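You operate a simulated robot arm through the tools that you are given. There is no shell and no other tool. Be economical: measure what you need, move in short steps, check, and stop when the job is done.

You run a simulated robot arm. Do the job below in one go: nothing can be reset, and whatever is moved stays where it is left.

## Task
Fit the brass bar handle to the maple panel.
Fine: clamp with the red lever first, set the handle on the two studs, tighten the steel screw, then free the lever. Where these are worked on the way, their far stop is far enough and under half their travel is too little: red lever.

Only the result counts: the job must be done as asked and must still hold three seconds after the hand-in. Knocking over, shifting, dropping, spilling or breaking anything else fails it.

## Robot
A 7-joint arm with a fingered hand on a trunk, on a base that drives. Base frame: it is fixed to the floor where the robot stands at the start and does not move with it; the origin is under the middle of the robot, x ahead of it, y to its left, z up. Lengths are in m, angles in degrees, forces in N, time in s.
Its first joint turns from -166.0 to 166.0 degrees. Places, roughly: red lever [0.8, 0, 0.9]; steel fat screw [0.9, 0.3, 0.9]; two studs [0.9, 0.1, 0.8]. Payload 3.7 kg.
The tool frame sits at the grasp point between the pads (the TCP): z along the fingers, y along the line on which they close. The tips reach 0.025 m beyond it. The gripper opens to 0.088 m. The gripper's body begins 0.029 m behind the TCP. The gripper is a hand of 5 fingers: y runs from the thumb to the fingers, the wrist lies at [-0.013, -0.106, -0.174] in the tool frame, and closing takes about 1.5 s.
Orientation is that of the tool frame in the base frame, as a unit quaternion [w, x, y, z]. With the fingers straight down and the wrist toward the robot, the tool's x, y and z point along [0, 1, 0], [1, 0, 0] and [0, 0, -1] of the base frame.

## Interface
- The arm moves only by the tool nudge_tool. Its arguments are lists of equal length, an entry for each row: "linear": the shift along the base's x, y, z in units of 50 mm (1.0 is 50 mm), a list of three; "delta_rot": the turn, a rotation vector about the base's x, y, z in units of 4 degrees (1.0 is 4 degrees), a list of three. In form: {"linear": [[dx, dy, dz], ...], "delta_rot": [[rx, ry, rz], ...]}. A call has 1 to 12 rows; each row shifts and turns the commanded pose from where the row before left it. "jaw" is the finger opening in m, from 0 to 0.088, set as the call begins (left out, the last holds). A call with a number of a shift or a turn outside -1 to 1 is refused whole. A row lasts 0.2 s, in which the tool goes at most 0.05 m and 8.6 degrees; a call with a longer step from one row to the next is refused whole, and so is a gripper value outside its range. Where a pose cannot be reached the arm comes as near as it can. A force on the tool above 40 N (or 10 N above the force at the start of the call, whichever is more), or a blocked arm, ends the call early, and 0.2 s more pass. Each finger travels about 0.108 m/s and halts on what it meets, pressing with about 29 N; the grip force reading is that of the motor and also rises with nothing between the fingers. The clock runs only during rows and for 0.2 s after the last one: add rows that do not move to give the fingers time. The reply holds the time, the measured pose of the TCP, the force on the tool along the base axes, the opening and the grip force, in the units named above and with some noise, with the torque about the TCP (base axes, N m) and any sound that the robot's microphone picked up.
- Cameras (640 x 400 px; columns grow to the right, rows downward): "scene" is now at [0.1927, 0.2061, 1.3159]; the picture's right is [-0.14, -0.99, 0.00], its down [-0.33, 0.05, -0.94] and it looks along [0.93, -0.13, -0.33] (base axes); focal length 254 px, centre (320, 200). "wrist" rides on the gripper at [0.059, -0.079, -0.105] in the tool frame; the picture's right is [-0.73, 0.32, -0.61], its down [-0.62, -0.68, 0.38] and it looks along [-0.29, 0.66, 0.70] (tool axes); focal length 234 px, centre (320, 200). There is no depth. A picture from a camera that has moved, and an enlarged one, comes with that camera's place and axes in the base frame and with its lens. The place of the scene camera against the robot may be out by one fixed shift of up to 0.012 m in any direction.
- grab_frame(camera): a new picture of that camera. The clock stands still meanwhile.
- steer(legs): drives the robot by 1 to 6 legs, each [ahead, left, turn to the left] in m, m and degrees, along the robot's own axes; the way and the turn of a leg run together, so that a leg with both is an arc; at most 1.5 m and 180 degrees a leg. The arm and the cameras ride along, it lands a little off, and it stops where it bumps. It gives what a move gives.
- hand_shape(shape): the hand has 5 fingers and takes this shape, open, in about a second: jaw (thumb against the fingers, like two jaws); tri (thumb and two fingers); tip (a fingertip pinch); poke (one finger out to press); point (the index stretched); flat (the hand flat); cup (the hand cupped); fist (a fist). The gripper value then closes the fingers along that shape, each until it touches; the sizes above hold for jaw. It gives what a move gives, with no picture.
- head_to(pan, tilt): turns the head with the scene camera to pan (to the left, within 120 degrees either way) and tilt (down, from -29 to 69), counted from straight ahead of the robot. It gives what a move gives.
- close_up(camera, box): a new picture of the part [left, top, right, bottom] of that camera's present view, enlarged. The clock stands still meanwhile.
- sign_off(): hands the job in; it is judged then, once.

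Go step by step. Nothing tells you exact positions but the pictures and the camera data: compare them with the known pose of the tool, close in by small moves and look again before you grip or let go. The budget is 120 turns and 90 pictures, counting those below and the enlarged ones. Unless the task says otherwise, let go and move clear before handing in, and close with one line.

The tools are called after "Request:" as name(argument=value, ...) on one line, values as JSON. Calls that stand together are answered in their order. nudge_tool: Moves the arm, as the interface text tells. Its arguments: {"type":"object","properties":{"linear":{"type":"array"},"delta_rot":{"type":"array"},"jaw":{"type":"number"}},"required":["linear","delta_rot"]} The other tools are called the same way: hand_shape (shape) gives the hand a shape; steer (legs) drives the base; head_to (pan, tilt) turns the head that bears the scene camera; grab_frame (camera) takes a picture; close_up (camera, box) takes an enlarged picture of a part of a camera's view; sign_off () hands the job in.

At the start:

```text
t: 0.0
eef_pos: [0.7538, -0.2041, 1.1804]
ee_rot: [-0.001, 0.708, 0.706, 0.0]
force: [0.6, -0.3, -0.2]
wrist_torque: [-0.03, 0.02, -0.01]
grip_width: 0.0878
finger_force: 0.1
shape: jaw
robot x, y, heading: [0.0013, -0.0004, -0.0]
head pan, tilt: [-7.9, 19.3]
```

scene: 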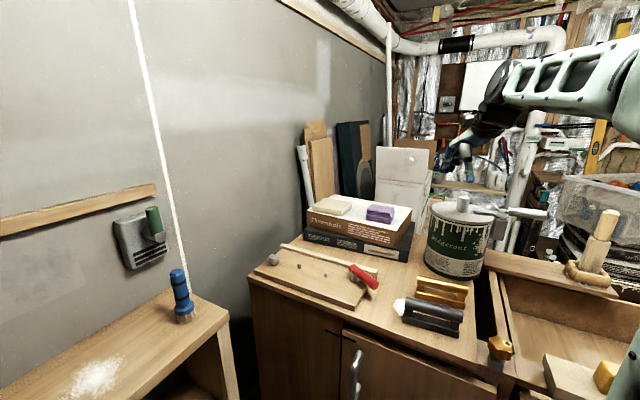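
wrist: 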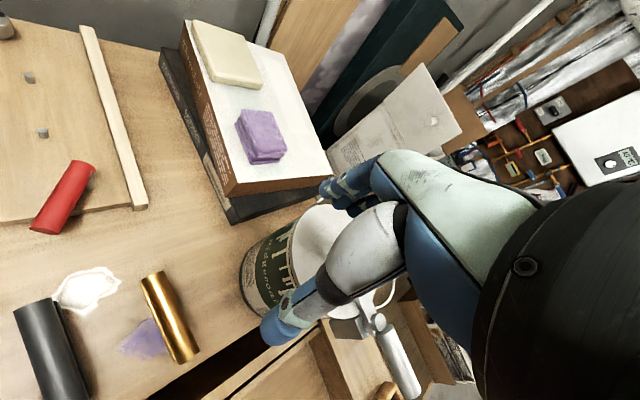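

I see the panel with a fence, two studs, a red lever, and brass and dark handles in front of it. I'll look closer before moving.

Request:
close_up(camera="scene", box=[240, 220, 400, 320])

Request:
close_up(camera="scene", box=[360, 240, 520, 340])

Request:
close_up(camera="wrist", box=[0, 0, 320, 400])

```text
4.00 times, centred on (320, 270) of scene
camera zoom: at [0.1927, 0.2061, 1.3159], right [-0.14, -0.99, 0.0], down [-0.33, 0.05, -0.94], along [0.93, -0.13, -0.33], focal length 1018 px, centre (320, -80)
```

zoom: 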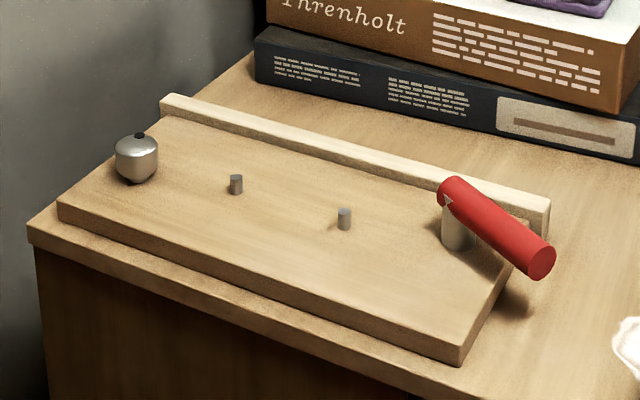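

```text
4.00 times, centred on (440, 290) of scene
camera zoom: at [0.1927, 0.2061, 1.3159], right [-0.14, -0.99, 0.0], down [-0.33, 0.05, -0.94], along [0.93, -0.13, -0.33], focal length 1018 px, centre (-160, -160)
```

zoom: 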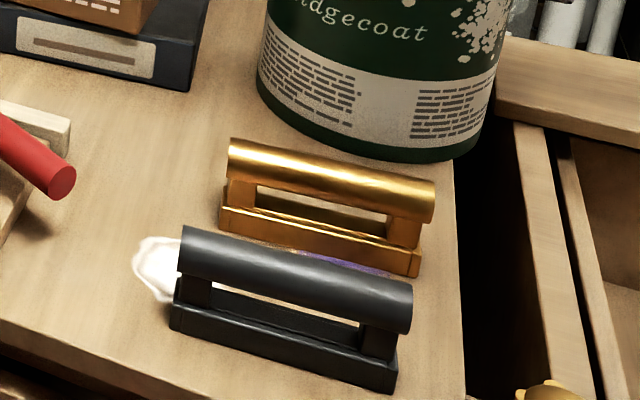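

```text
1.00 times, centred on (160, 200) of wrist
camera zoom: at [0.6752, -0.1452, 1.2861], right [0.32, -0.73, 0.61], down [-0.68, -0.62, -0.38], along [0.66, -0.29, -0.7], focal length 234 px, centre (480, 200)
```

zoom: 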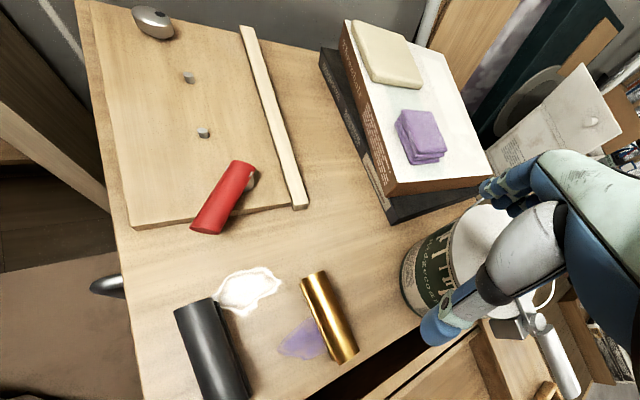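

I'll zoom in more tightly on the lever, screw and handle.

Request:
close_up(camera="scene", box=[336, 250, 392, 300])

Request:
close_up(camera="scene", box=[250, 240, 340, 296])

Request:
close_up(camera="wrist", box=[0, 140, 130, 240])

```text
8.00 times, centred on (364, 275) of scene
camera zoom: at [0.1927, 0.2061, 1.3159], right [-0.14, -0.99, 0.0], down [-0.33, 0.05, -0.94], along [0.93, -0.13, -0.33], focal length 2036 px, centre (-32, -400)
```

zoom: 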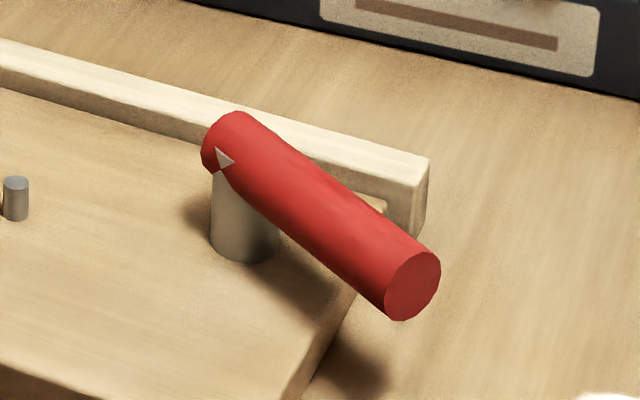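

```text
7.11 times, centred on (295, 268) of scene
camera zoom: at [0.1927, 0.2061, 1.3159], right [-0.14, -0.99, 0.0], down [-0.33, 0.05, -0.94], along [0.93, -0.13, -0.33], focal length 1810 px, centre (498, -284)
```

zoom: 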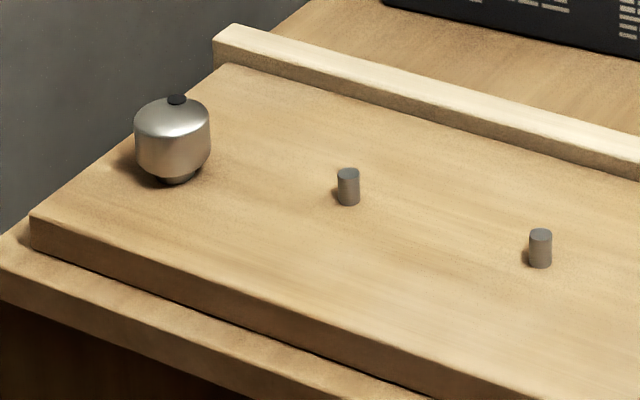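

```text
4.00 times, centred on (65, 190) of wrist
camera zoom: at [0.6752, -0.1452, 1.2861], right [0.32, -0.73, 0.61], down [-0.68, -0.62, -0.38], along [0.66, -0.29, -0.7], focal length 937 px, centre (1340, 240)
```

zoom: 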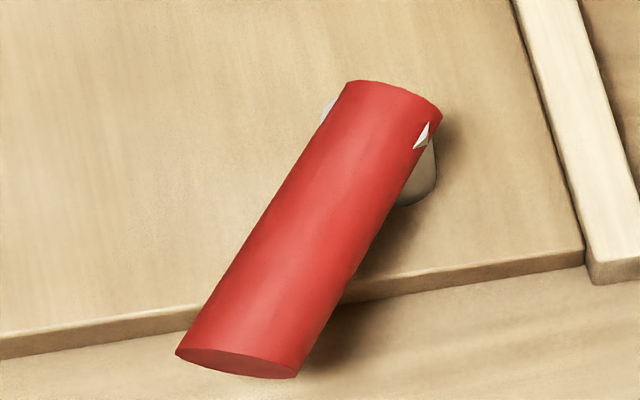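

The lever looks like a horizontal bar on a vertical post, with its pivot near (0.81, 0.02) and its tip near (0.73, -0.02) at z of about 0.885. I'll bring the wrist camera nearer for a better look.

Request:
nudge_tool(linear=[[-0.185, 0.625, -0.4], [-0.185, 0.625, -0.4], [-0.185, 0.625, -0.4], [-0.185, 0.625, -0.4], [-0.185, 0.625, -0.4], [-0.185, 0.625, -0.4], [-0.185, 0.625, -0.4], [-0.185, 0.625, -0.4]], delta_rot=[[0, 0, 0], [0, 0, 0], [0, 0, 0], [0, 0, 0], [0, 0, 0], [0, 0, 0], [0, 0, 0], [0, 0, 0]])

Request:
grab_frame(camera="wrist")

Request:
grab_frame(camera="scene")

```text
t: 1.8
eef_pos: [0.6803, 0.0442, 1.0212]
ee_rot: [0.001, 0.707, 0.707, 0.001]
force: [0.6, 0.1, -0.2]
wrist_torque: [-0.04, 0.0, 0.0]
grip_width: 0.0878
finger_force: 0.1
shape: jaw
robot x, y, heading: [0.0016, -0.0024, 0.0]
head pan, tilt: [-7.9, 19.3]
```

```text
81 pictures are left
camera wrist: at [0.6013, 0.1046, 1.1265], right [0.32, -0.73, 0.61], down [-0.68, -0.62, -0.38], along [0.66, -0.29, -0.7], focal length 234 px, centre (320, 200)
```

wrist: 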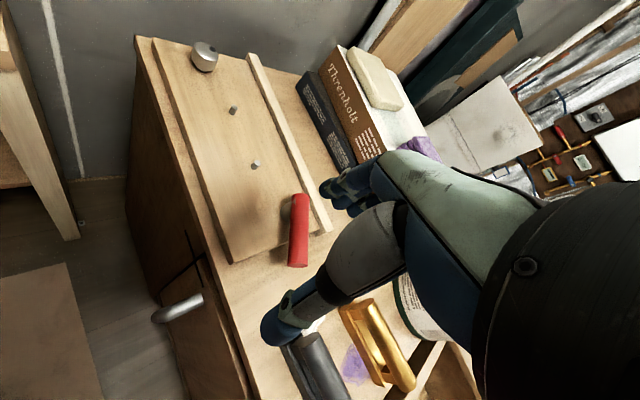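

```text
80 pictures are left
camera scene: at [0.1927, 0.2061, 1.3159], right [-0.14, -0.99, 0.0], down [-0.33, 0.05, -0.94], along [0.93, -0.13, -0.33], focal length 254 px, centre (320, 200)
```

scene: 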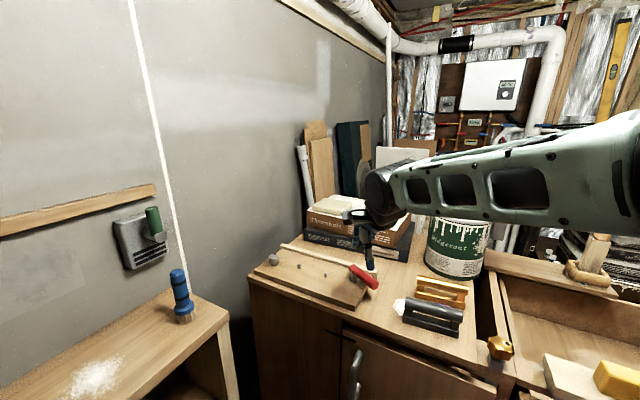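

Now I'll take zooms of the wrist view.

Request:
close_up(camera="wrist", box=[250, 170, 346, 280])

Request:
close_up(camera="wrist", box=[140, 30, 300, 190])

Request:
close_up(camera="wrist", box=[270, 280, 430, 400])

```text
3.64 times, centred on (298, 225) of wrist
camera zoom: at [0.6013, 0.1046, 1.1265], right [0.32, -0.73, 0.61], down [-0.68, -0.62, -0.38], along [0.66, -0.29, -0.7], focal length 852 px, centre (400, 109)
```

zoom: 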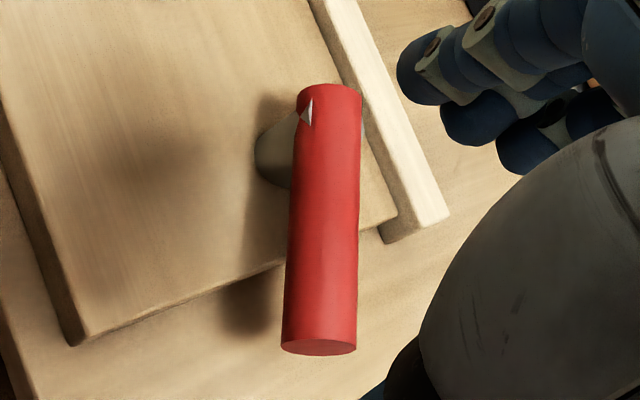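

```text
2.50 times, centred on (220, 110) of wrist
camera zoom: at [0.6013, 0.1046, 1.1265], right [0.32, -0.73, 0.61], down [-0.68, -0.62, -0.38], along [0.66, -0.29, -0.7], focal length 585 px, centre (570, 425)
```

zoom: 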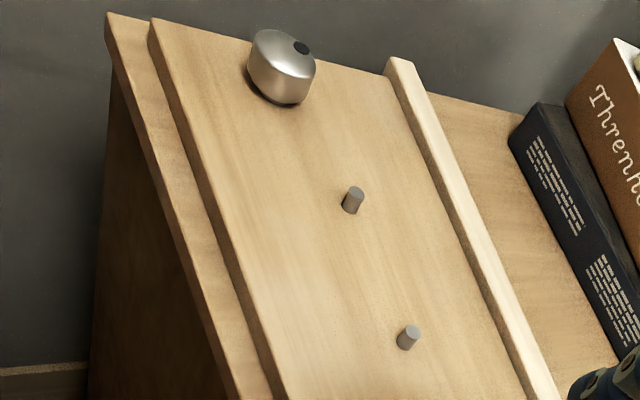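

```text
3.33 times, centred on (350, 340) of wrist
camera zoom: at [0.6013, 0.1046, 1.1265], right [0.32, -0.73, 0.61], down [-0.68, -0.62, -0.38], along [0.66, -0.29, -0.7], focal length 781 px, centre (220, -267)
```

zoom: 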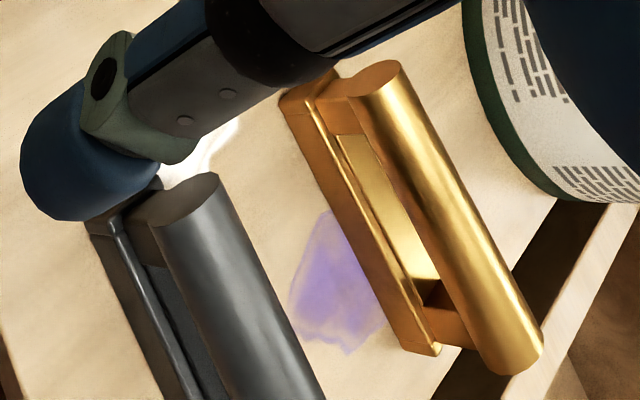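

The lever bar is about 24 mm thick and its axis points at yaw of about 206°. I'll turn the hand so the fingers straddle it near the tip, then try which way it swings.

Request:
nudge_tool(linear=[[0.1, -0.07, 0], [0.1, -0.07, 0], [0.1, -0.07, 0], [0.1, -0.07, 0], [0.1, -0.07, 0], [0.1, -0.07, 0], [0.1, -0.07, 0], [0.1, -0.07, 0], [0.1, -0.07, 0], [0.1, -0.07, 0], [0.1, -0.07, 0], [0.1, -0.07, 0]], delta_rot=[[0, 0, -1], [0, 0, -1], [0, 0, -1], [0, 0, -1], [0, 0, -1], [0, 0, -1], [0, 0, -1], [0, 0, -1], [0, 0, -1], [0, 0, -1], [0, 0, -1], [0, 0, -1]])

Request:
nudge_tool(linear=[[0, 0, -0.5], [0, 0, -0.5], [0, 0, 0], [0, 0, 0]], delta_rot=[[0, 0, -1], [0, 0, -1], [0, 0, -1], [0, 0, -1]])

Request:
grab_frame(camera="wrist")

Request:
grab_frame(camera="scene")

```text
t: 4.4
eef_pos: [0.7397, 0.0027, 1.0211]
ee_rot: [0.0, 0.934, 0.358, 0.0]
force: [-0.4, 1.1, 0.2]
wrist_torque: [-0.01, 0.04, 0.03]
grip_width: 0.0877
finger_force: 0.1
shape: jaw
robot x, y, heading: [0.0019, -0.0018, -0.1]
head pan, tilt: [-7.9, 19.3]
```

```text
t: 5.4
eef_pos: [0.7411, 0.0031, 0.9707]
ee_rot: [0.001, 0.974, 0.225, 0.0]
force: [0.6, 0.1, 0.2]
wrist_torque: [-0.04, 0.01, 0.01]
grip_width: 0.0876
finger_force: 0.1
shape: jaw
robot x, y, heading: [-0.0001, 0.001, 0.2]
head pan, tilt: [-7.9, 19.3]
```

```text
76 pictures are left
camera wrist: at [0.7586, 0.1008, 1.0763], right [-0.51, -0.61, 0.61], down [-0.86, 0.34, -0.38], along [0.03, -0.72, -0.7], focal length 234 px, centre (320, 200)
```

wrist: 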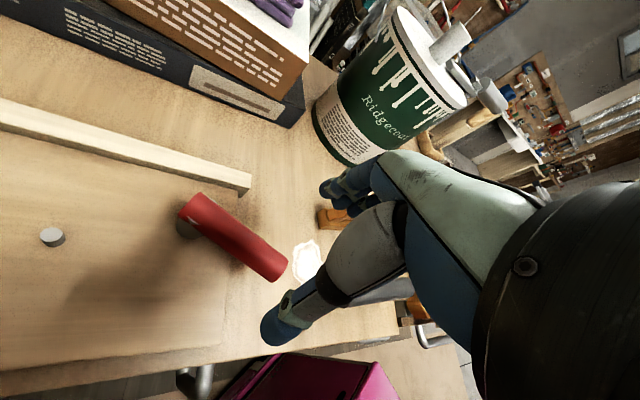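

```text
75 pictures are left
camera scene: at [0.1927, 0.2061, 1.3159], right [-0.14, -0.99, 0.0], down [-0.33, 0.05, -0.94], along [0.93, -0.13, -0.33], focal length 254 px, centre (320, 200)
```

scene: 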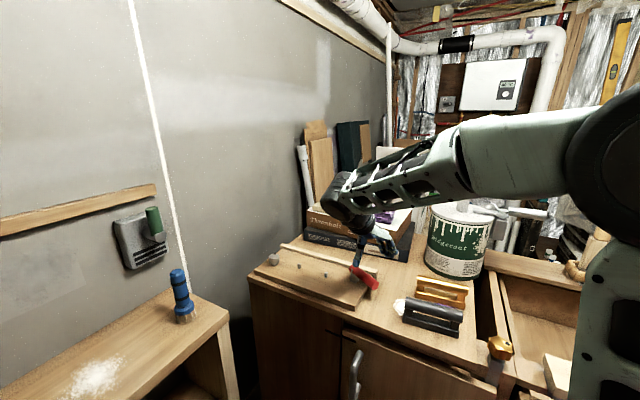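

The measurements agree: the tip is at about (0.731, -0.004) and the pivot end at about (0.81, 0.03). I'll descend to straddle the lever.

Request:
nudge_tool(linear=[[0.1, 0.03, -0.4], [0.1, 0.03, -0.4], [0, 0, -0.4], [0, 0, -0.4]], delta_rot=[[0, 0, 0], [0, 0, 0], [0, 0, 0], [0, 0, 0]])

Request:
grab_frame(camera="wrist")

Request:
close_up(camera="scene", box=[290, 200, 450, 300])

```text
t: 6.4
eef_pos: [0.751, 0.007, 0.8901]
ee_rot: [0.0, 0.975, 0.224, 0.0]
force: [-0.9, 0.1, -0.6]
wrist_torque: [0.0, 0.0, 0.02]
grip_width: 0.0876
finger_force: 0.1
shape: jaw
robot x, y, heading: [0.001, 0.003, 0.1]
head pan, tilt: [-7.9, 19.3]
```

```text
74 pictures are left
camera wrist: at [0.7687, 0.103, 0.996], right [-0.51, -0.61, 0.61], down [-0.86, 0.34, -0.38], along [0.03, -0.72, -0.7], focal length 234 px, centre (320, 200)
```

wrist: 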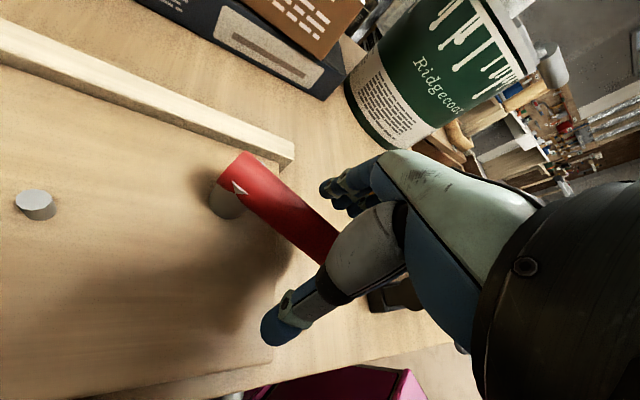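

```text
4.00 times, centred on (370, 250) of scene
camera zoom: at [0.1926, 0.2061, 1.3159], right [-0.14, -0.99, 0.0], down [-0.33, 0.05, -0.94], along [0.93, -0.13, -0.33], focal length 1018 px, centre (120, 0)
```

zoom: 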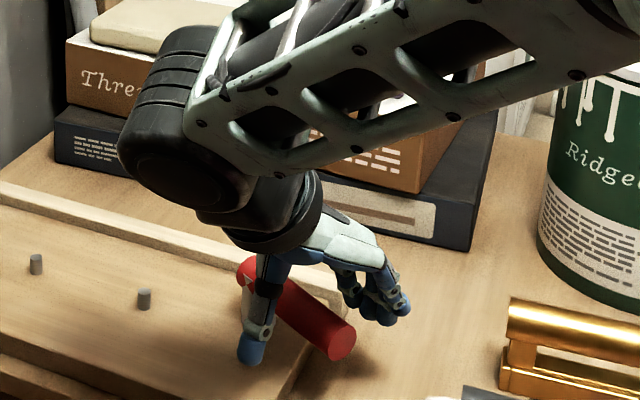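

The lever is straddled. I'll test clockwise first, with the tip moving toward +y, in small steps.

Request:
nudge_tool(linear=[[-0.09, 0.18, 0], [-0.09, 0.18, 0], [-0.09, 0.18, 0], [-0.09, 0.18, 0], [-0.09, 0.18, 0]], delta_rot=[[0, 0, 0], [0, 0, 0], [0, 0, 0], [0, 0, 0], [0, 0, 0]])

Request:
grab_frame(camera="wrist")

```text
t: 7.6
eef_pos: [0.7286, 0.051, 0.8906]
ee_rot: [0.0, 0.974, 0.224, 0.0]
force: [1.8, -3.6, 2.1]
wrist_torque: [-0.07, -0.04, -0.01]
grip_width: 0.088
finger_force: 0.1
shape: jaw
robot x, y, heading: [0.0016, -0.0011, 0.2]
head pan, tilt: [-7.9, 19.3]
```

```text
72 pictures are left
camera wrist: at [0.7464, 0.1482, 0.9963], right [-0.51, -0.61, 0.61], down [-0.86, 0.34, -0.38], along [0.03, -0.72, -0.7], focal length 234 px, centre (320, 200)
```

wrist: 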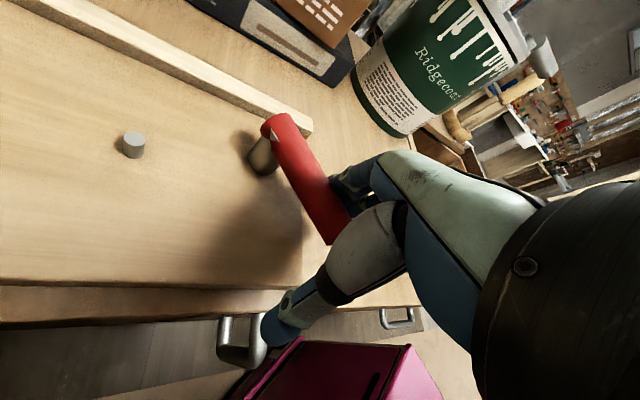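

The force is light, about 4 N, so the lever may be turning. I'll continue along the arc.

Request:
nudge_tool(linear=[[-0.03, 0.2, 0], [-0.03, 0.2, 0], [-0.03, 0.2, 0]], delta_rot=[[0, 0, -1], [0, 0, -1], [0, 0, -1]])

Request:
grab_frame(camera="wrist")

Request:
close_up(camera="scene", box=[290, 220, 418, 300])

```text
t: 8.4
eef_pos: [0.7237, 0.08, 0.8915]
ee_rot: [0.0, 0.993, 0.122, 0.001]
force: [0.4, -3.2, 1.3]
wrist_torque: [-0.12, -0.04, -0.01]
grip_width: 0.0877
finger_force: 0.1
shape: jaw
robot x, y, heading: [-0.0005, -0.0032, 0.2]
head pan, tilt: [-7.9, 19.3]
```

```text
71 pictures are left
camera wrist: at [0.7614, 0.1724, 0.9966], right [-0.63, -0.49, 0.61], down [-0.77, 0.51, -0.38], along [-0.12, -0.71, -0.7], focal length 234 px, centre (320, 200)
```

wrist: 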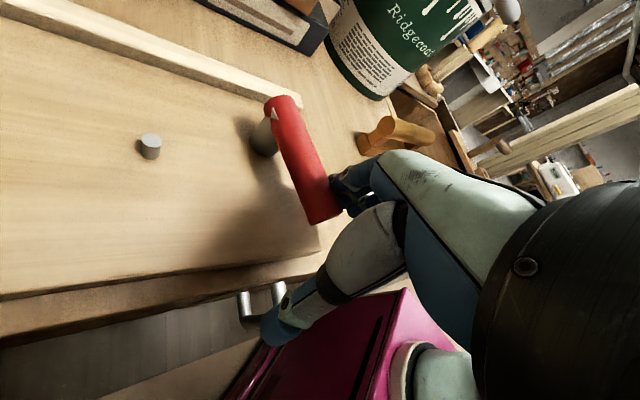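

```text
5.00 times, centred on (354, 260) of scene
camera zoom: at [0.1927, 0.206, 1.3159], right [-0.14, -0.99, 0.0], down [-0.33, 0.05, -0.94], along [0.93, -0.13, -0.33], focal length 1273 px, centre (150, -100)
```

zoom: 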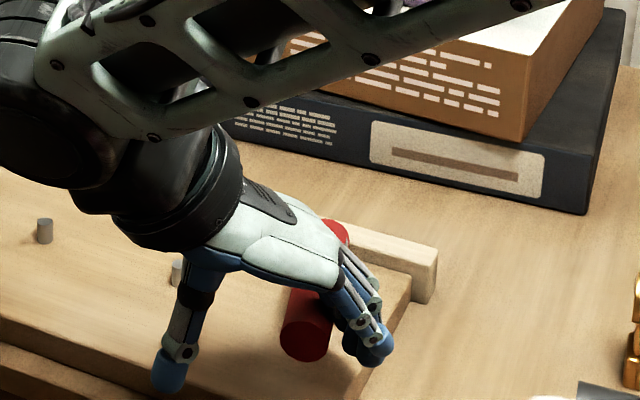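

The lever is swinging clockwise freely, so I'll continue along the arc.

Request:
nudge_tool(linear=[[0.0, 0.2, 0], [0.02, 0.2, 0], [0.05, 0.2, 0], [0.08, 0.2, 0]], delta_rot=[[0, 0, -1], [0, 0, -1], [0, 0, -1], [0, 0, -1]])

Request:
grab_frame(camera="wrist")

Request:
close_up(camera="scene", box=[270, 220, 398, 300])

```text
t: 9.4
eef_pos: [0.7311, 0.1203, 0.8902]
ee_rot: [0.0, 1.0, -0.018, 0.0]
force: [-5.6, -2.2, 0.9]
wrist_torque: [-0.05, 0.07, -0.28]
grip_width: 0.0878
finger_force: 0.0
shape: jaw
robot x, y, heading: [0.0008, -0.0003, -0.0]
head pan, tilt: [-7.9, 19.3]
```

```text
69 pictures are left
camera wrist: at [0.7926, 0.1989, 0.9959], right [-0.74, -0.3, 0.61], down [-0.6, 0.7, -0.38], along [-0.31, -0.65, -0.7], focal length 234 px, centre (320, 200)
```

wrist: 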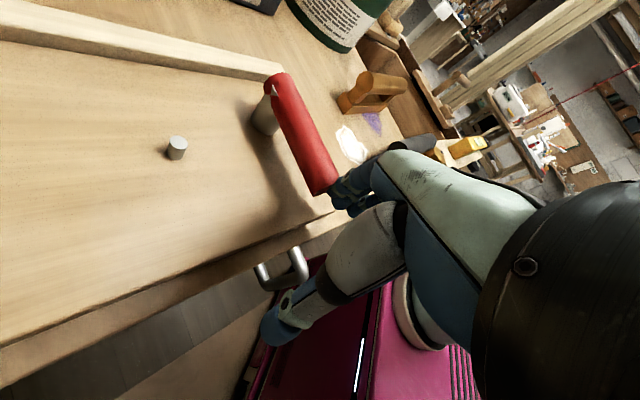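

```text
5.00 times, centred on (334, 260) of scene
camera zoom: at [0.1924, 0.206, 1.316], right [-0.14, -0.99, 0.0], down [-0.33, 0.05, -0.94], along [0.93, -0.13, -0.33], focal length 1273 px, centre (250, -100)
```

zoom: 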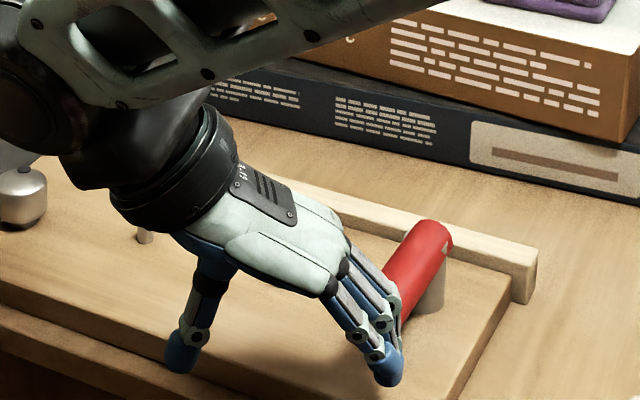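

The lever is now at about 145°, and the fingers are near its tip. I'll continue with more rotation and more +x.

Request:
nudge_tool(linear=[[0.14, 0.08, 0], [0.14, 0.08, 0], [0.14, 0.08, 0], [0.14, 0.1, 0], [0.14, 0.1, 0], [0.14, 0.1, 0]], delta_rot=[[0, 0, -1], [0, 0, -1], [0, 0, -1], [0, 0, -1], [0, 0, -1], [0, 0, -1]])

Request:
grab_frame(camera="wrist")

Request:
close_up(camera="scene", box=[270, 220, 398, 300])

```text
t: 10.8
eef_pos: [0.773, 0.1472, 0.8902]
ee_rot: [0.0, 0.974, -0.225, 0.001]
force: [-0.4, -0.3, 0.0]
wrist_torque: [-0.01, -0.03, -0.02]
grip_width: 0.0879
finger_force: 0.0
shape: jaw
robot x, y, heading: [0.0013, -0.0012, 0.0]
head pan, tilt: [-7.9, 19.3]
```

```text
67 pictures are left
camera wrist: at [0.8608, 0.1937, 0.9962], right [-0.79, 0.03, 0.61], down [-0.26, 0.89, -0.38], along [-0.55, -0.46, -0.7], focal length 234 px, centre (320, 200)
```

wrist: 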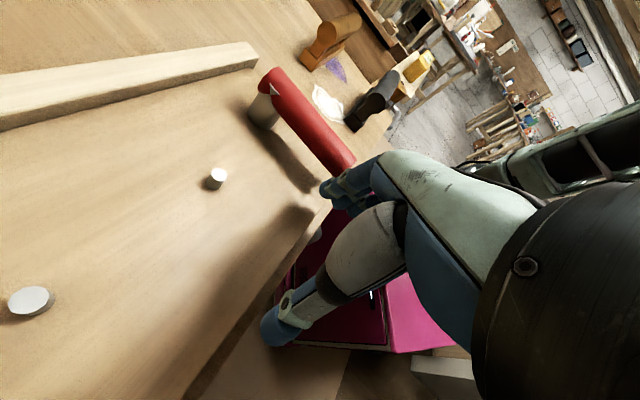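

```text
5.00 times, centred on (334, 260) of scene
camera zoom: at [0.1927, 0.2061, 1.3159], right [-0.14, -0.99, 0.0], down [-0.33, 0.05, -0.94], along [0.93, -0.13, -0.33], focal length 1273 px, centre (250, -100)
```

zoom: 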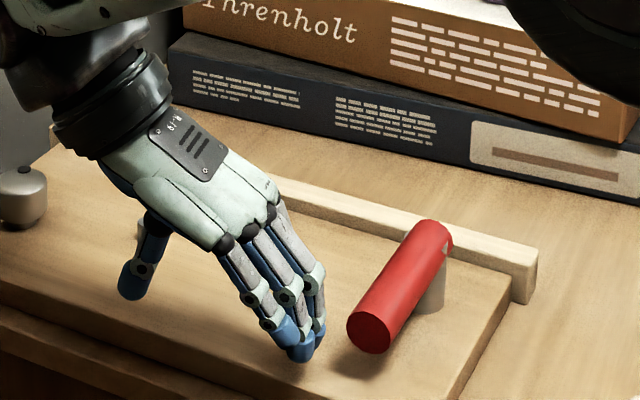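

I slipped off the tip with the lever at about 145°, so it has turned roughly 60°. I'll re-straddle nearer its middle and keep pushing until it stops.

Request:
nudge_tool(linear=[[0, 0, 0.7], [0, 0, 0.7], [-0.04, -0.6, 0], [-0.04, -0.6, 0], [-0.04, -0.6, 0], [0, -0.2, 0]], delta_rot=[[0, 0, 0], [0, 0, 0], [0, 0, 0], [0, 0, 0], [0, 0, 0], [0, 0, 0]])

Request:
grab_frame(camera="wrist")

```text
t: 12.2
eef_pos: [0.768, 0.0469, 0.9595]
ee_rot: [-0.001, 0.974, -0.225, 0.0]
force: [-0.3, 0.0, -0.7]
wrist_torque: [-0.01, 0.02, -0.02]
grip_width: 0.0877
finger_force: 0.0
shape: jaw
robot x, y, heading: [0.002, -0.0009, 0.0]
head pan, tilt: [-7.9, 19.3]
```

```text
65 pictures are left
camera wrist: at [0.8549, 0.0941, 1.0658], right [-0.79, 0.03, 0.61], down [-0.26, 0.89, -0.38], along [-0.55, -0.46, -0.7], focal length 234 px, centre (320, 200)
```

wrist: 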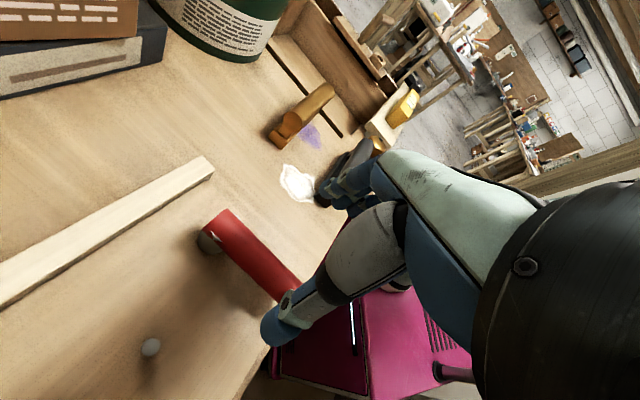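

I'm centred over the lever, so I'll descend and push toward +x +y.

Request:
nudge_tool(linear=[[0, 0, -0.5], [0, 0, -0.5], [0, 0, -0.4], [0.1, 0.15, 0], [0.1, 0.15, 0], [0.1, 0.15, 0], [0.1, 0.15, 0]], delta_rot=[[0, 0, 0], [0, 0, 0], [0, 0, 0], [0, 0, 0], [0, 0, 0], [0, 0, 0], [0, 0, 0]])

Request:
nudge_tool(linear=[[0.1, 0.12, 0], [0.1, 0.12, 0], [0.1, 0.1, 0]], delta_rot=[[0, 0, -1], [0, 0, -1], [0, 0, -1]])

Request:
grab_frame(camera="wrist")

Request:
close_up(camera="scene", box=[270, 220, 398, 300])

```text
t: 13.8
eef_pos: [0.7882, 0.0774, 0.89]
ee_rot: [-0.001, 0.974, -0.226, -0.001]
force: [-3.3, -3.3, -0.4]
wrist_torque: [-0.06, 0.04, -0.11]
grip_width: 0.0879
finger_force: 0.1
shape: jaw
robot x, y, heading: [0.0025, 0.0021, 0.0]
head pan, tilt: [-7.9, 19.3]
```

```text
t: 14.6
eef_pos: [0.8014, 0.0848, 0.8911]
ee_rot: [0.004, 0.946, -0.325, 0.0]
force: [-14.1, -24.7, 1.9]
wrist_torque: [-0.39, 0.24, 0.33]
grip_width: 0.0879
finger_force: 0.1
shape: jaw
robot x, y, heading: [0.0036, -0.0013, -0.0]
head pan, tilt: [-7.9, 19.3]
stopped in row 3: the force on the tool passed its limit (the readings are from after the stop); the commanded pose is now the measured one
```

```text
64 pictures are left
camera wrist: at [0.8961, 0.1133, 0.9958], right [-0.77, 0.2, 0.61], down [-0.07, 0.92, -0.39], along [-0.63, -0.35, -0.69], focal length 234 px, centre (320, 200)
```

wrist: 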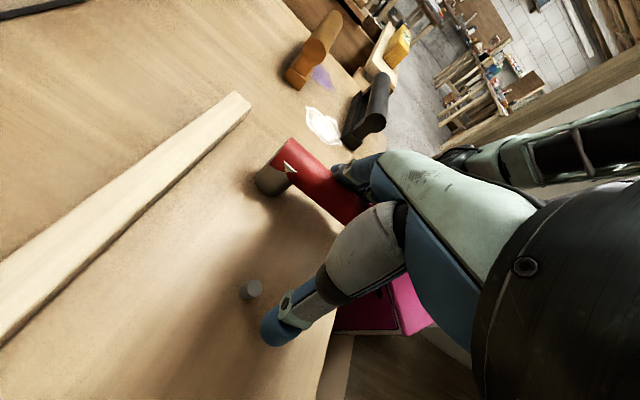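

```text
5.00 times, centred on (334, 260) of scene
camera zoom: at [0.1922, 0.2044, 1.3161], right [-0.14, -0.99, 0.0], down [-0.33, 0.05, -0.94], along [0.93, -0.13, -0.33], focal length 1273 px, centre (250, -100)
```

zoom: 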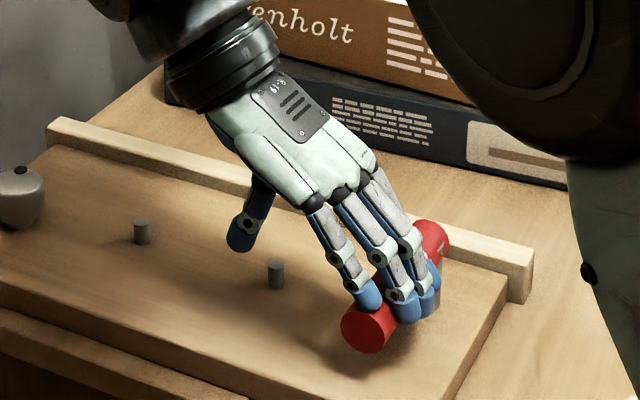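

The lever hit a firm stop at about 143°, so it's clamped. I'll back off, lift and turn the hand toward the brass handle.

Request:
nudge_tool(linear=[[-0.2, -0.3, 0], [0, 0, 0.8], [0, 0, 0.8], [0, 0, 0.8], [0, 0, 0.8], [0, 0, 0], [0, 0, 0], [0, 0, 0], [0, 0, 0], [0, 0, 0], [0, 0, 0], [0, 0, 0]], delta_rot=[[0, 0, 0], [0, 0, 0], [0, 0, 0], [0, 0, 0], [0, 0, 1], [0, 0, 1], [0, 0, 1], [0, 0, 1], [0, 0, 1], [0, 0, 1], [0, 0, 1], [0, 0, 1]])

Request:
nudge_tool(linear=[[-0.2, -0.25, 0], [-0.2, -0.25, 0], [-0.2, -0.25, 0], [-0.2, -0.25, 0], [-0.2, -0.25, 0], [-0.2, -0.25, 0], [-0.2, -0.25, 0], [-0.2, -0.25, 0], [0, 0, 0], [0, 0, 0], [0, 0, 0], [0, 0, 0]], delta_rot=[[0, 0, 1], [0, 0, 1], [0, 0, 1], [0, 0, 1], [0, 0, 1], [0, 0, 1], [0, 0, 1], [0, 0, 1], [0, 0, 1], [0, 0, 1], [0, 0, 1], [0, 0, 1]])

Request:
nudge_tool(linear=[[0, 0, 0], [0, 0, 0], [0, 0, 0], [0, 0, 0], [0, 0, 0]], delta_rot=[[0, 0, 1], [0, 0, 1], [0, 0, 1], [0, 0, 1], [0, 0, 0.5]])

Request:
grab_frame(camera="wrist")

Request:
grab_frame(camera="scene")

```text
t: 17.2
eef_pos: [0.7913, 0.0761, 1.0504]
ee_rot: [0.002, 0.999, -0.049, 0.0]
force: [0.5, 0.0, -0.8]
wrist_torque: [0.0, -0.01, 0.03]
grip_width: 0.0879
finger_force: 0.0
shape: jaw
robot x, y, heading: [-0.0003, -0.0006, 0.0]
head pan, tilt: [-7.9, 19.3]
```

```text
t: 19.8
eef_pos: [0.7119, -0.0264, 1.0491]
ee_rot: [0.002, 0.932, 0.361, 0.001]
force: [-0.4, 0.3, 0.5]
wrist_torque: [-0.01, -0.01, 0.03]
grip_width: 0.0878
finger_force: 0.0
shape: jaw
robot x, y, heading: [-0.0005, -0.0018, 0.1]
head pan, tilt: [-7.9, 19.3]
```

```text
t: 21.0
eef_pos: [0.7116, -0.0259, 1.0509]
ee_rot: [0.002, 0.864, 0.503, 0.002]
force: [-0.5, -0.1, 0.2]
wrist_torque: [-0.01, -0.01, 0.03]
grip_width: 0.0879
finger_force: 0.0
shape: jaw
robot x, y, heading: [-0.0029, -0.0021, 0.1]
head pan, tilt: [-7.9, 19.3]
```

```text
62 pictures are left
camera wrist: at [0.6716, 0.0659, 1.1555], right [-0.08, -0.79, 0.61], down [-0.9, -0.21, -0.39], along [0.43, -0.58, -0.69], focal length 234 px, centre (320, 200)
```

wrist: 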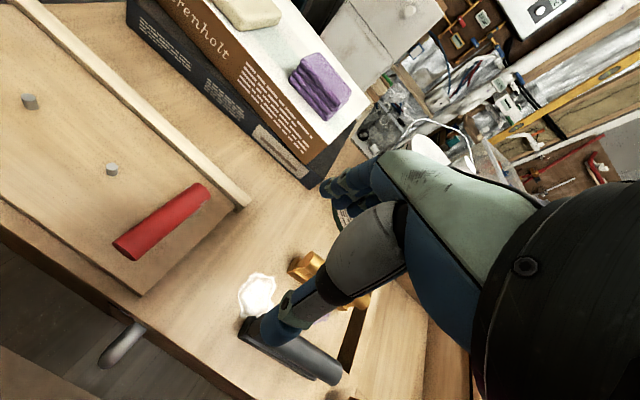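

```text
61 pictures are left
camera scene: at [0.1927, 0.2056, 1.3159], right [-0.14, -0.99, 0.0], down [-0.33, 0.05, -0.94], along [0.93, -0.13, -0.33], focal length 254 px, centre (320, 200)
```

scene: 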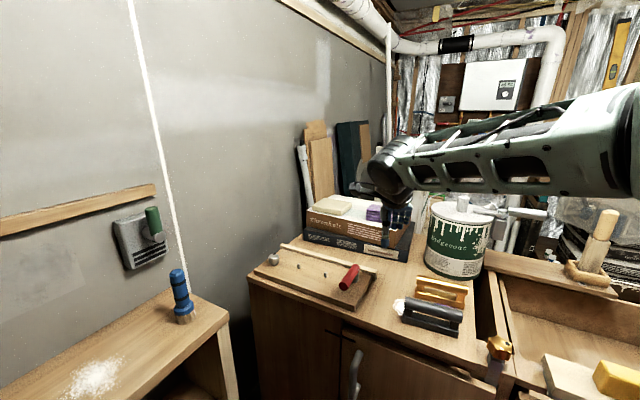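

Now I'll move above the brass bar, whose centre I estimate at about (0.714, -0.197) with yaw of about 60°.

Request:
nudge_tool(linear=[[0.01, -0.57, 0], [0.01, -0.57, 0], [0.01, -0.57, 0], [0.01, -0.57, 0], [0.01, -0.57, 0], [0.01, -0.57, 0], [0, 0, -0.8], [0, 0, -0.6]], delta_rot=[[0, 0, 0], [0, 0, 0], [0, 0, 0], [0, 0, 0], [0, 0, 0], [0, 0, 0], [0, 0, 0], [0, 0, 0]], jaw=0.07)

Request:
grab_frame(camera="wrist")

Request:
close_up(camera="scene", box=[360, 200, 520, 340])

```text
t: 22.8
eef_pos: [0.7126, -0.1951, 0.9794]
ee_rot: [0.001, 0.865, 0.502, 0.001]
force: [0.3, 0.5, 0.1]
wrist_torque: [0.01, -0.03, -0.03]
grip_width: 0.07
finger_force: 0.1
shape: jaw
robot x, y, heading: [0.0003, 0.0034, 0.1]
head pan, tilt: [-7.9, 19.3]
```

```text
60 pictures are left
camera wrist: at [0.6733, -0.105, 1.085], right [-0.08, -0.79, 0.61], down [-0.9, -0.2, -0.39], along [0.43, -0.58, -0.69], focal length 234 px, centre (320, 200)
```

wrist: 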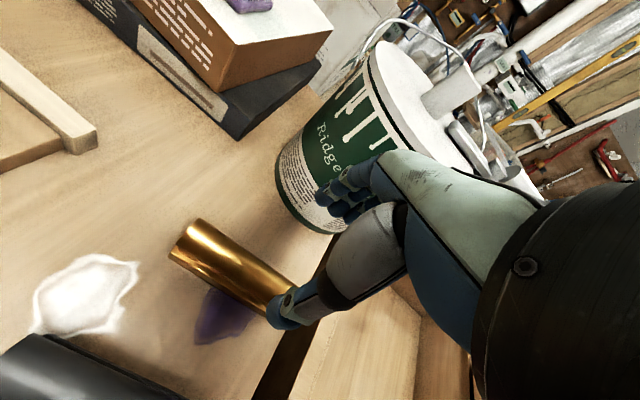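

```text
2.86 times, centred on (440, 270) of scene
camera zoom: at [0.1926, 0.2055, 1.3159], right [-0.14, -0.99, 0.0], down [-0.33, 0.05, -0.94], along [0.93, -0.13, -0.33], focal length 727 px, centre (-23, 0)
```

zoom: 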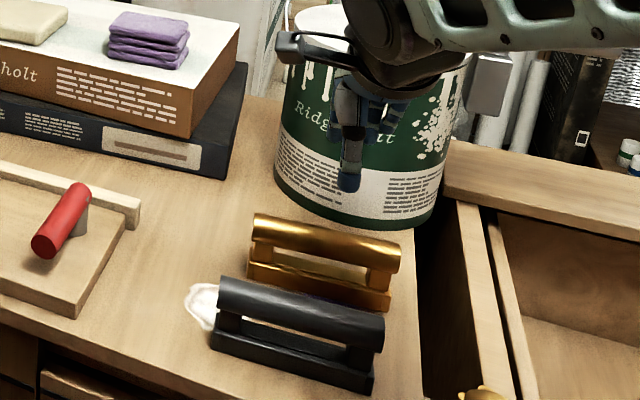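

I'll zoom in to refine the bar's axis.

Request:
close_up(camera="wrist", box=[150, 200, 310, 340])

```text
2.86 times, centred on (230, 270) of wrist
camera zoom: at [0.6733, -0.105, 1.085], right [-0.08, -0.79, 0.61], down [-0.9, -0.2, -0.39], along [0.43, -0.58, -0.69], focal length 669 px, centre (577, 0)
```

zoom: 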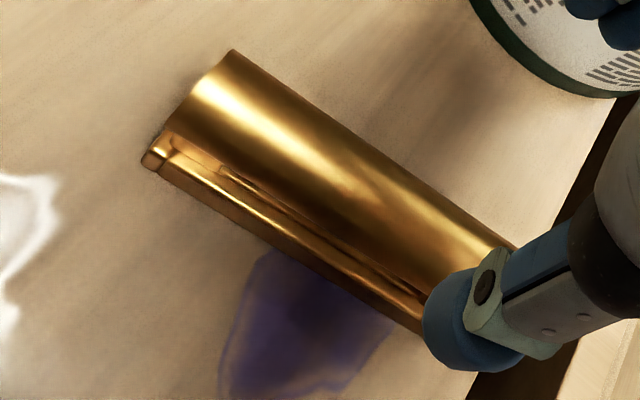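

The bar axis yaw is about 59° and its centre is about (0.713, -0.19), so I'm well aligned. I'll descend and check before gripping.

Request:
nudge_tool(linear=[[0.02, 0.06, -0.6], [0, 0, -0.6], [0, 0, -0.6], [0, 0, -0.4]], delta_rot=[[0, 0, -0.15], [0, 0, -0.15], [0, 0, 0], [0, 0, 0]])

Request:
grab_frame(camera="wrist")

Request:
close_up(camera="scene", box=[370, 220, 498, 340])

```text
t: 23.8
eef_pos: [0.7158, -0.1923, 0.871]
ee_rot: [0.002, 0.87, 0.493, 0.002]
force: [0.6, 0.6, 0.0]
wrist_torque: [-0.02, -0.01, 0.0]
grip_width: 0.0699
finger_force: 0.0
shape: jaw
robot x, y, heading: [-0.0011, 0.0007, 0.4]
head pan, tilt: [-7.9, 19.3]
```

```text
57 pictures are left
camera wrist: at [0.6779, -0.1009, 0.9756], right [-0.1, -0.79, 0.61], down [-0.9, -0.19, -0.39], along [0.42, -0.59, -0.69], focal length 234 px, centre (320, 200)
```

wrist: 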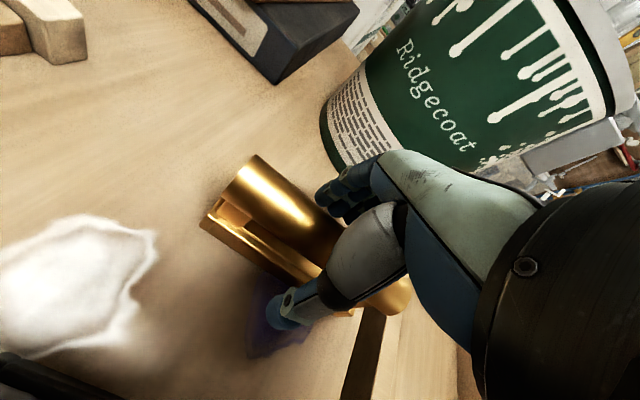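

```text
3.33 times, centred on (434, 280) of scene
camera zoom: at [0.1926, 0.2056, 1.3159], right [-0.14, -0.99, 0.0], down [-0.33, 0.05, -0.94], along [0.93, -0.13, -0.33], focal length 848 px, centre (-60, -67)
```

zoom: 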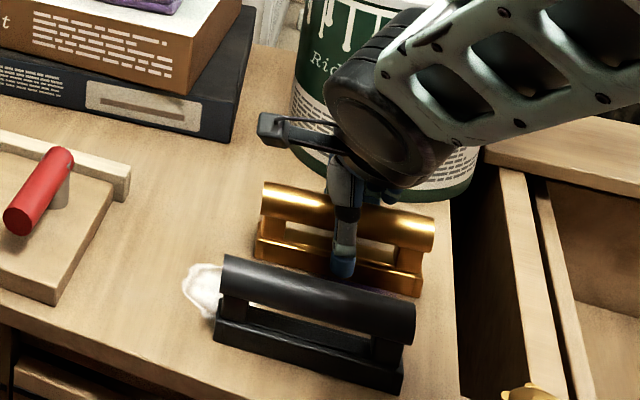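

The thumb is in front of the bar and the fingers are behind it, so I'll close gently.

Request:
nudge_tool(linear=[[0, 0, 0], [0, 0, 0], [0, 0, 0], [0, 0, 0], [0, 0, 0], [0, 0, 0], [0, 0, 0], [0, 0, 0]], delta_rot=[[0, 0, 0], [0, 0, 0], [0, 0, 0], [0, 0, 0], [0, 0, 0], [0, 0, 0], [0, 0, 0], [0, 0, 0]], jaw=0.0)

Request:
close_up(camera="scene", box=[370, 220, 498, 340])

Request:
grab_frame(camera="wrist")

```text
t: 25.6
eef_pos: [0.7161, -0.1931, 0.8714]
ee_rot: [0.002, 0.87, 0.493, 0.002]
force: [0.1, -1.0, -1.6]
wrist_torque: [0.01, 0.03, 0.0]
grip_width: 0.0143
finger_force: 29.0
shape: jaw
robot x, y, heading: [-0.001, -0.003, -0.2]
head pan, tilt: [-7.9, 19.3]
```

```text
3.33 times, centred on (434, 280) of scene
camera zoom: at [0.1927, 0.2055, 1.3159], right [-0.14, -0.99, 0.0], down [-0.33, 0.05, -0.94], along [0.93, -0.13, -0.33], focal length 848 px, centre (-60, -67)
```

zoom: 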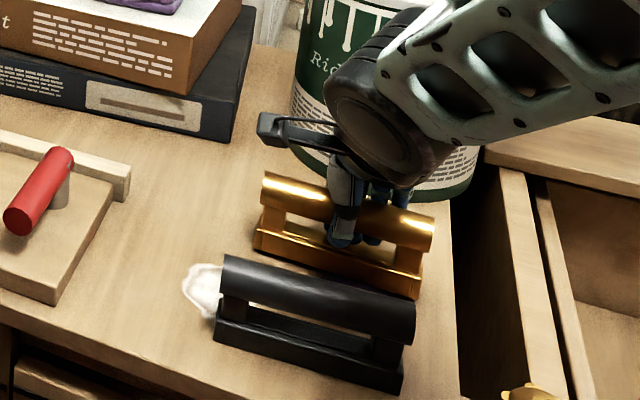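

```text
54 pictures are left
camera wrist: at [0.678, -0.1008, 0.9758], right [-0.1, -0.79, 0.61], down [-0.9, -0.19, -0.39], along [0.42, -0.59, -0.69], focal length 234 px, centre (320, 200)
```

wrist: 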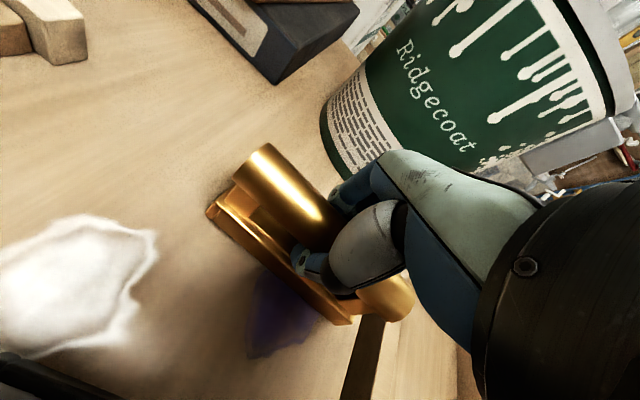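

The grip holds at 29 N and the bar rode up slightly. I'll lift a little and check how it hangs.

Request:
nudge_tool(linear=[[0, 0, 0.4], [0, 0, 0.6], [0, 0, 0.6], [0, 0, 0.6], [0, 0, 0]], delta_rot=[[0, 0, 0], [0, 0, 0], [0, 0, 0], [0, 0, 0], [0, 0, 0]])

Request:
close_up(camera="scene", box=[370, 200, 498, 320])

Request:
grab_frame(camera="wrist")

```text
t: 26.8
eef_pos: [0.7157, -0.1931, 0.9804]
ee_rot: [0.002, 0.87, 0.493, 0.002]
force: [0.1, -0.3, -0.5]
wrist_torque: [0.03, 0.03, 0.01]
grip_width: 0.0141
finger_force: 28.6
shape: jaw
robot x, y, heading: [0.0009, 0.0, 0.0]
head pan, tilt: [-7.9, 19.3]
```

```text
3.33 times, centred on (434, 260) of scene
camera zoom: at [0.1927, 0.2055, 1.3159], right [-0.14, -0.99, 0.0], down [-0.33, 0.05, -0.94], along [0.93, -0.13, -0.33], focal length 848 px, centre (-60, 0)
```

zoom: 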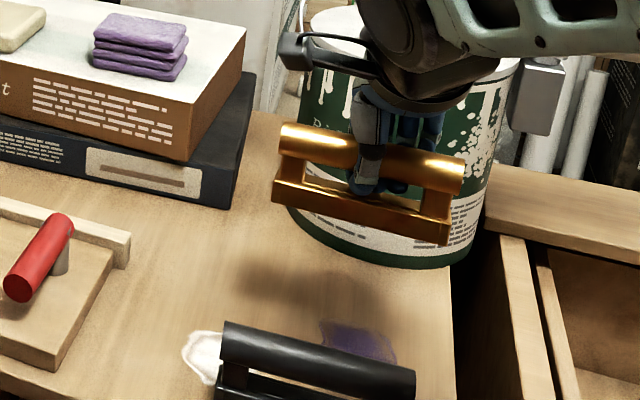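

```text
52 pictures are left
camera wrist: at [0.6778, -0.1014, 1.086], right [-0.1, -0.79, 0.61], down [-0.9, -0.19, -0.39], along [0.42, -0.59, -0.69], focal length 234 px, centre (320, 200)
```

wrist: 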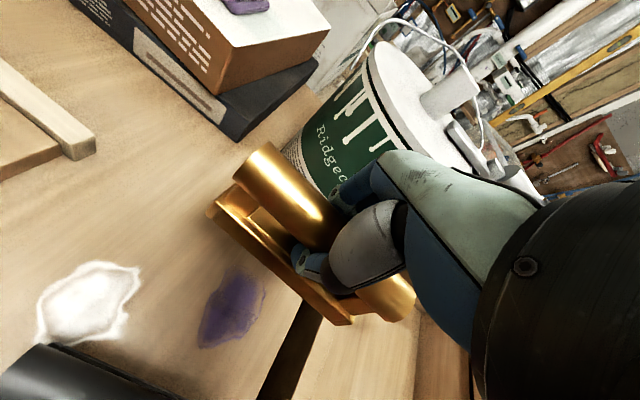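

The handle is held securely. I'll zoom in to judge its tilt and roll.

Request:
close_up(camera="scene", box=[405, 225, 475, 279])

Request:
close_up(camera="wrist", box=[195, 130, 425, 340])

```text
7.41 times, centred on (440, 252) of scene
camera zoom: at [0.1927, 0.2055, 1.3159], right [-0.14, -0.99, 0.0], down [-0.33, 0.05, -0.94], along [0.93, -0.13, -0.33], focal length 1886 px, centre (-569, -185)
```

zoom: 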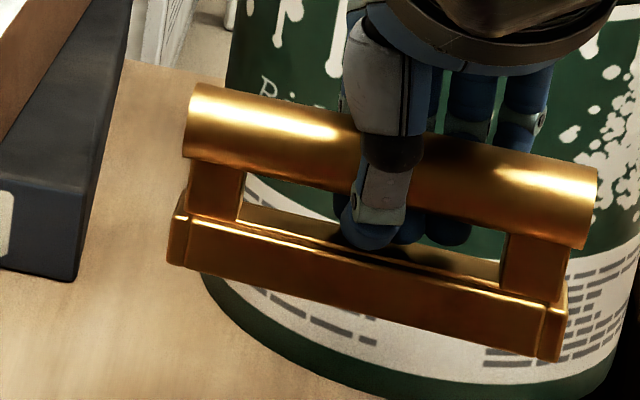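

```text
1.90 times, centred on (310, 235) of wrist
camera zoom: at [0.6778, -0.1014, 1.086], right [-0.1, -0.79, 0.61], down [-0.9, -0.19, -0.39], along [0.42, -0.59, -0.69], focal length 446 px, centre (339, 133)
```

zoom: 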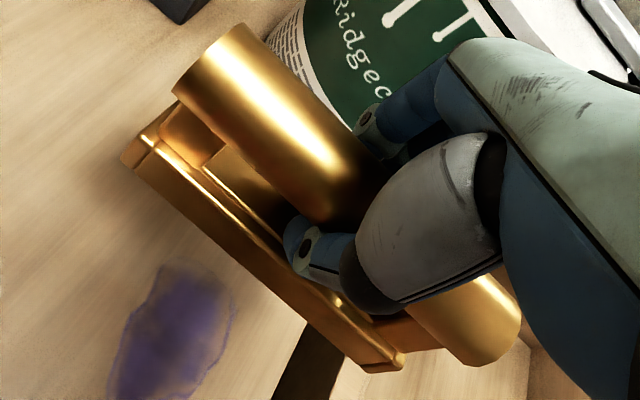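

Tilt looks small. From triangulation the studs are at about (0.8325, 0.1055) and (0.888, 0.183), giving a midpoint of (0.860, 0.1445) and yaw of 54.5°. I'll carry the handle over there.

Request:
nudge_tool(linear=[[0, 0.3, 0.4], [0.2, 0.7, 0], [0.3, 0.7, 0], [0.3, 0.7, 0], [0.3, 0.7, 0], [0.3, 0.7, 0], [0.3, 0.7, 0], [0.3, 0.7, 0], [0.3, 0.7, 0], [0.3, 0.7, 0], [0.3, 0.2, 0]], delta_rot=[[0, 0, -0.3], [0, 0, -0.3], [0, 0, -0.3], [0, 0, -0.25], [0, 0, 0], [0, 0, 0], [0, 0, 0], [0, 0, 0], [0, 0, 0], [0, 0, 0], [0, 0, 0]])

Request:
close_up(camera="scene", box=[250, 200, 378, 300])

Request:
grab_frame(camera="wrist")

```text
t: 29.2
eef_pos: [0.86, 0.1469, 0.9994]
ee_rot: [0.002, 0.889, 0.458, 0.002]
force: [0.5, 0.3, -1.6]
wrist_torque: [-0.03, -0.01, -0.04]
grip_width: 0.0139
finger_force: 29.1
shape: jaw
robot x, y, heading: [0.0031, 0.0025, 0.1]
head pan, tilt: [-7.9, 19.3]
```

```text
4.00 times, centred on (314, 250) of scene
camera zoom: at [0.1926, 0.2055, 1.3159], right [-0.14, -0.99, 0.0], down [-0.33, 0.05, -0.94], along [0.93, -0.13, -0.33], focal length 1018 px, centre (344, 0)
```

zoom: 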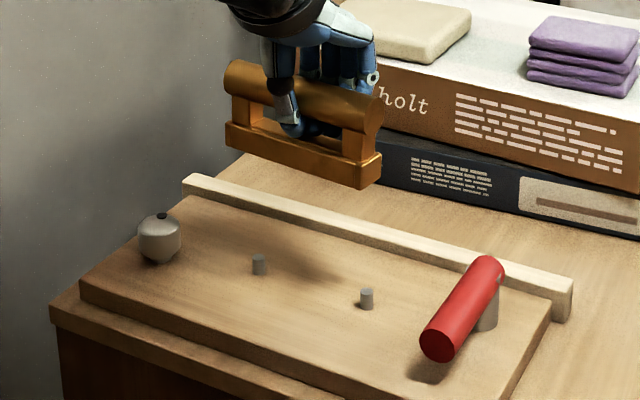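

```text
48 pictures are left
camera wrist: at [0.8302, 0.2416, 1.1053], right [-0.16, -0.78, 0.61], down [-0.91, -0.11, -0.39], along [0.37, -0.62, -0.69], focal length 234 px, centre (320, 200)
```

wrist: 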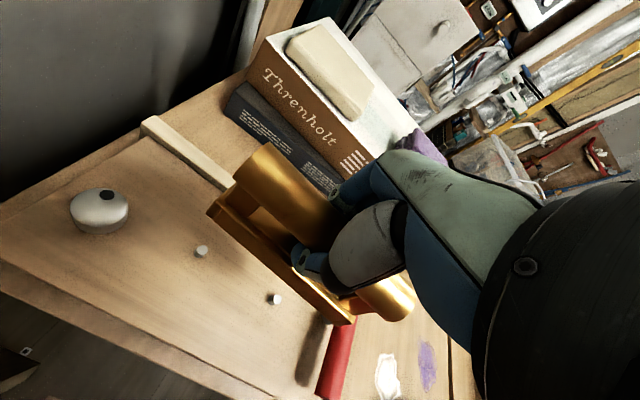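

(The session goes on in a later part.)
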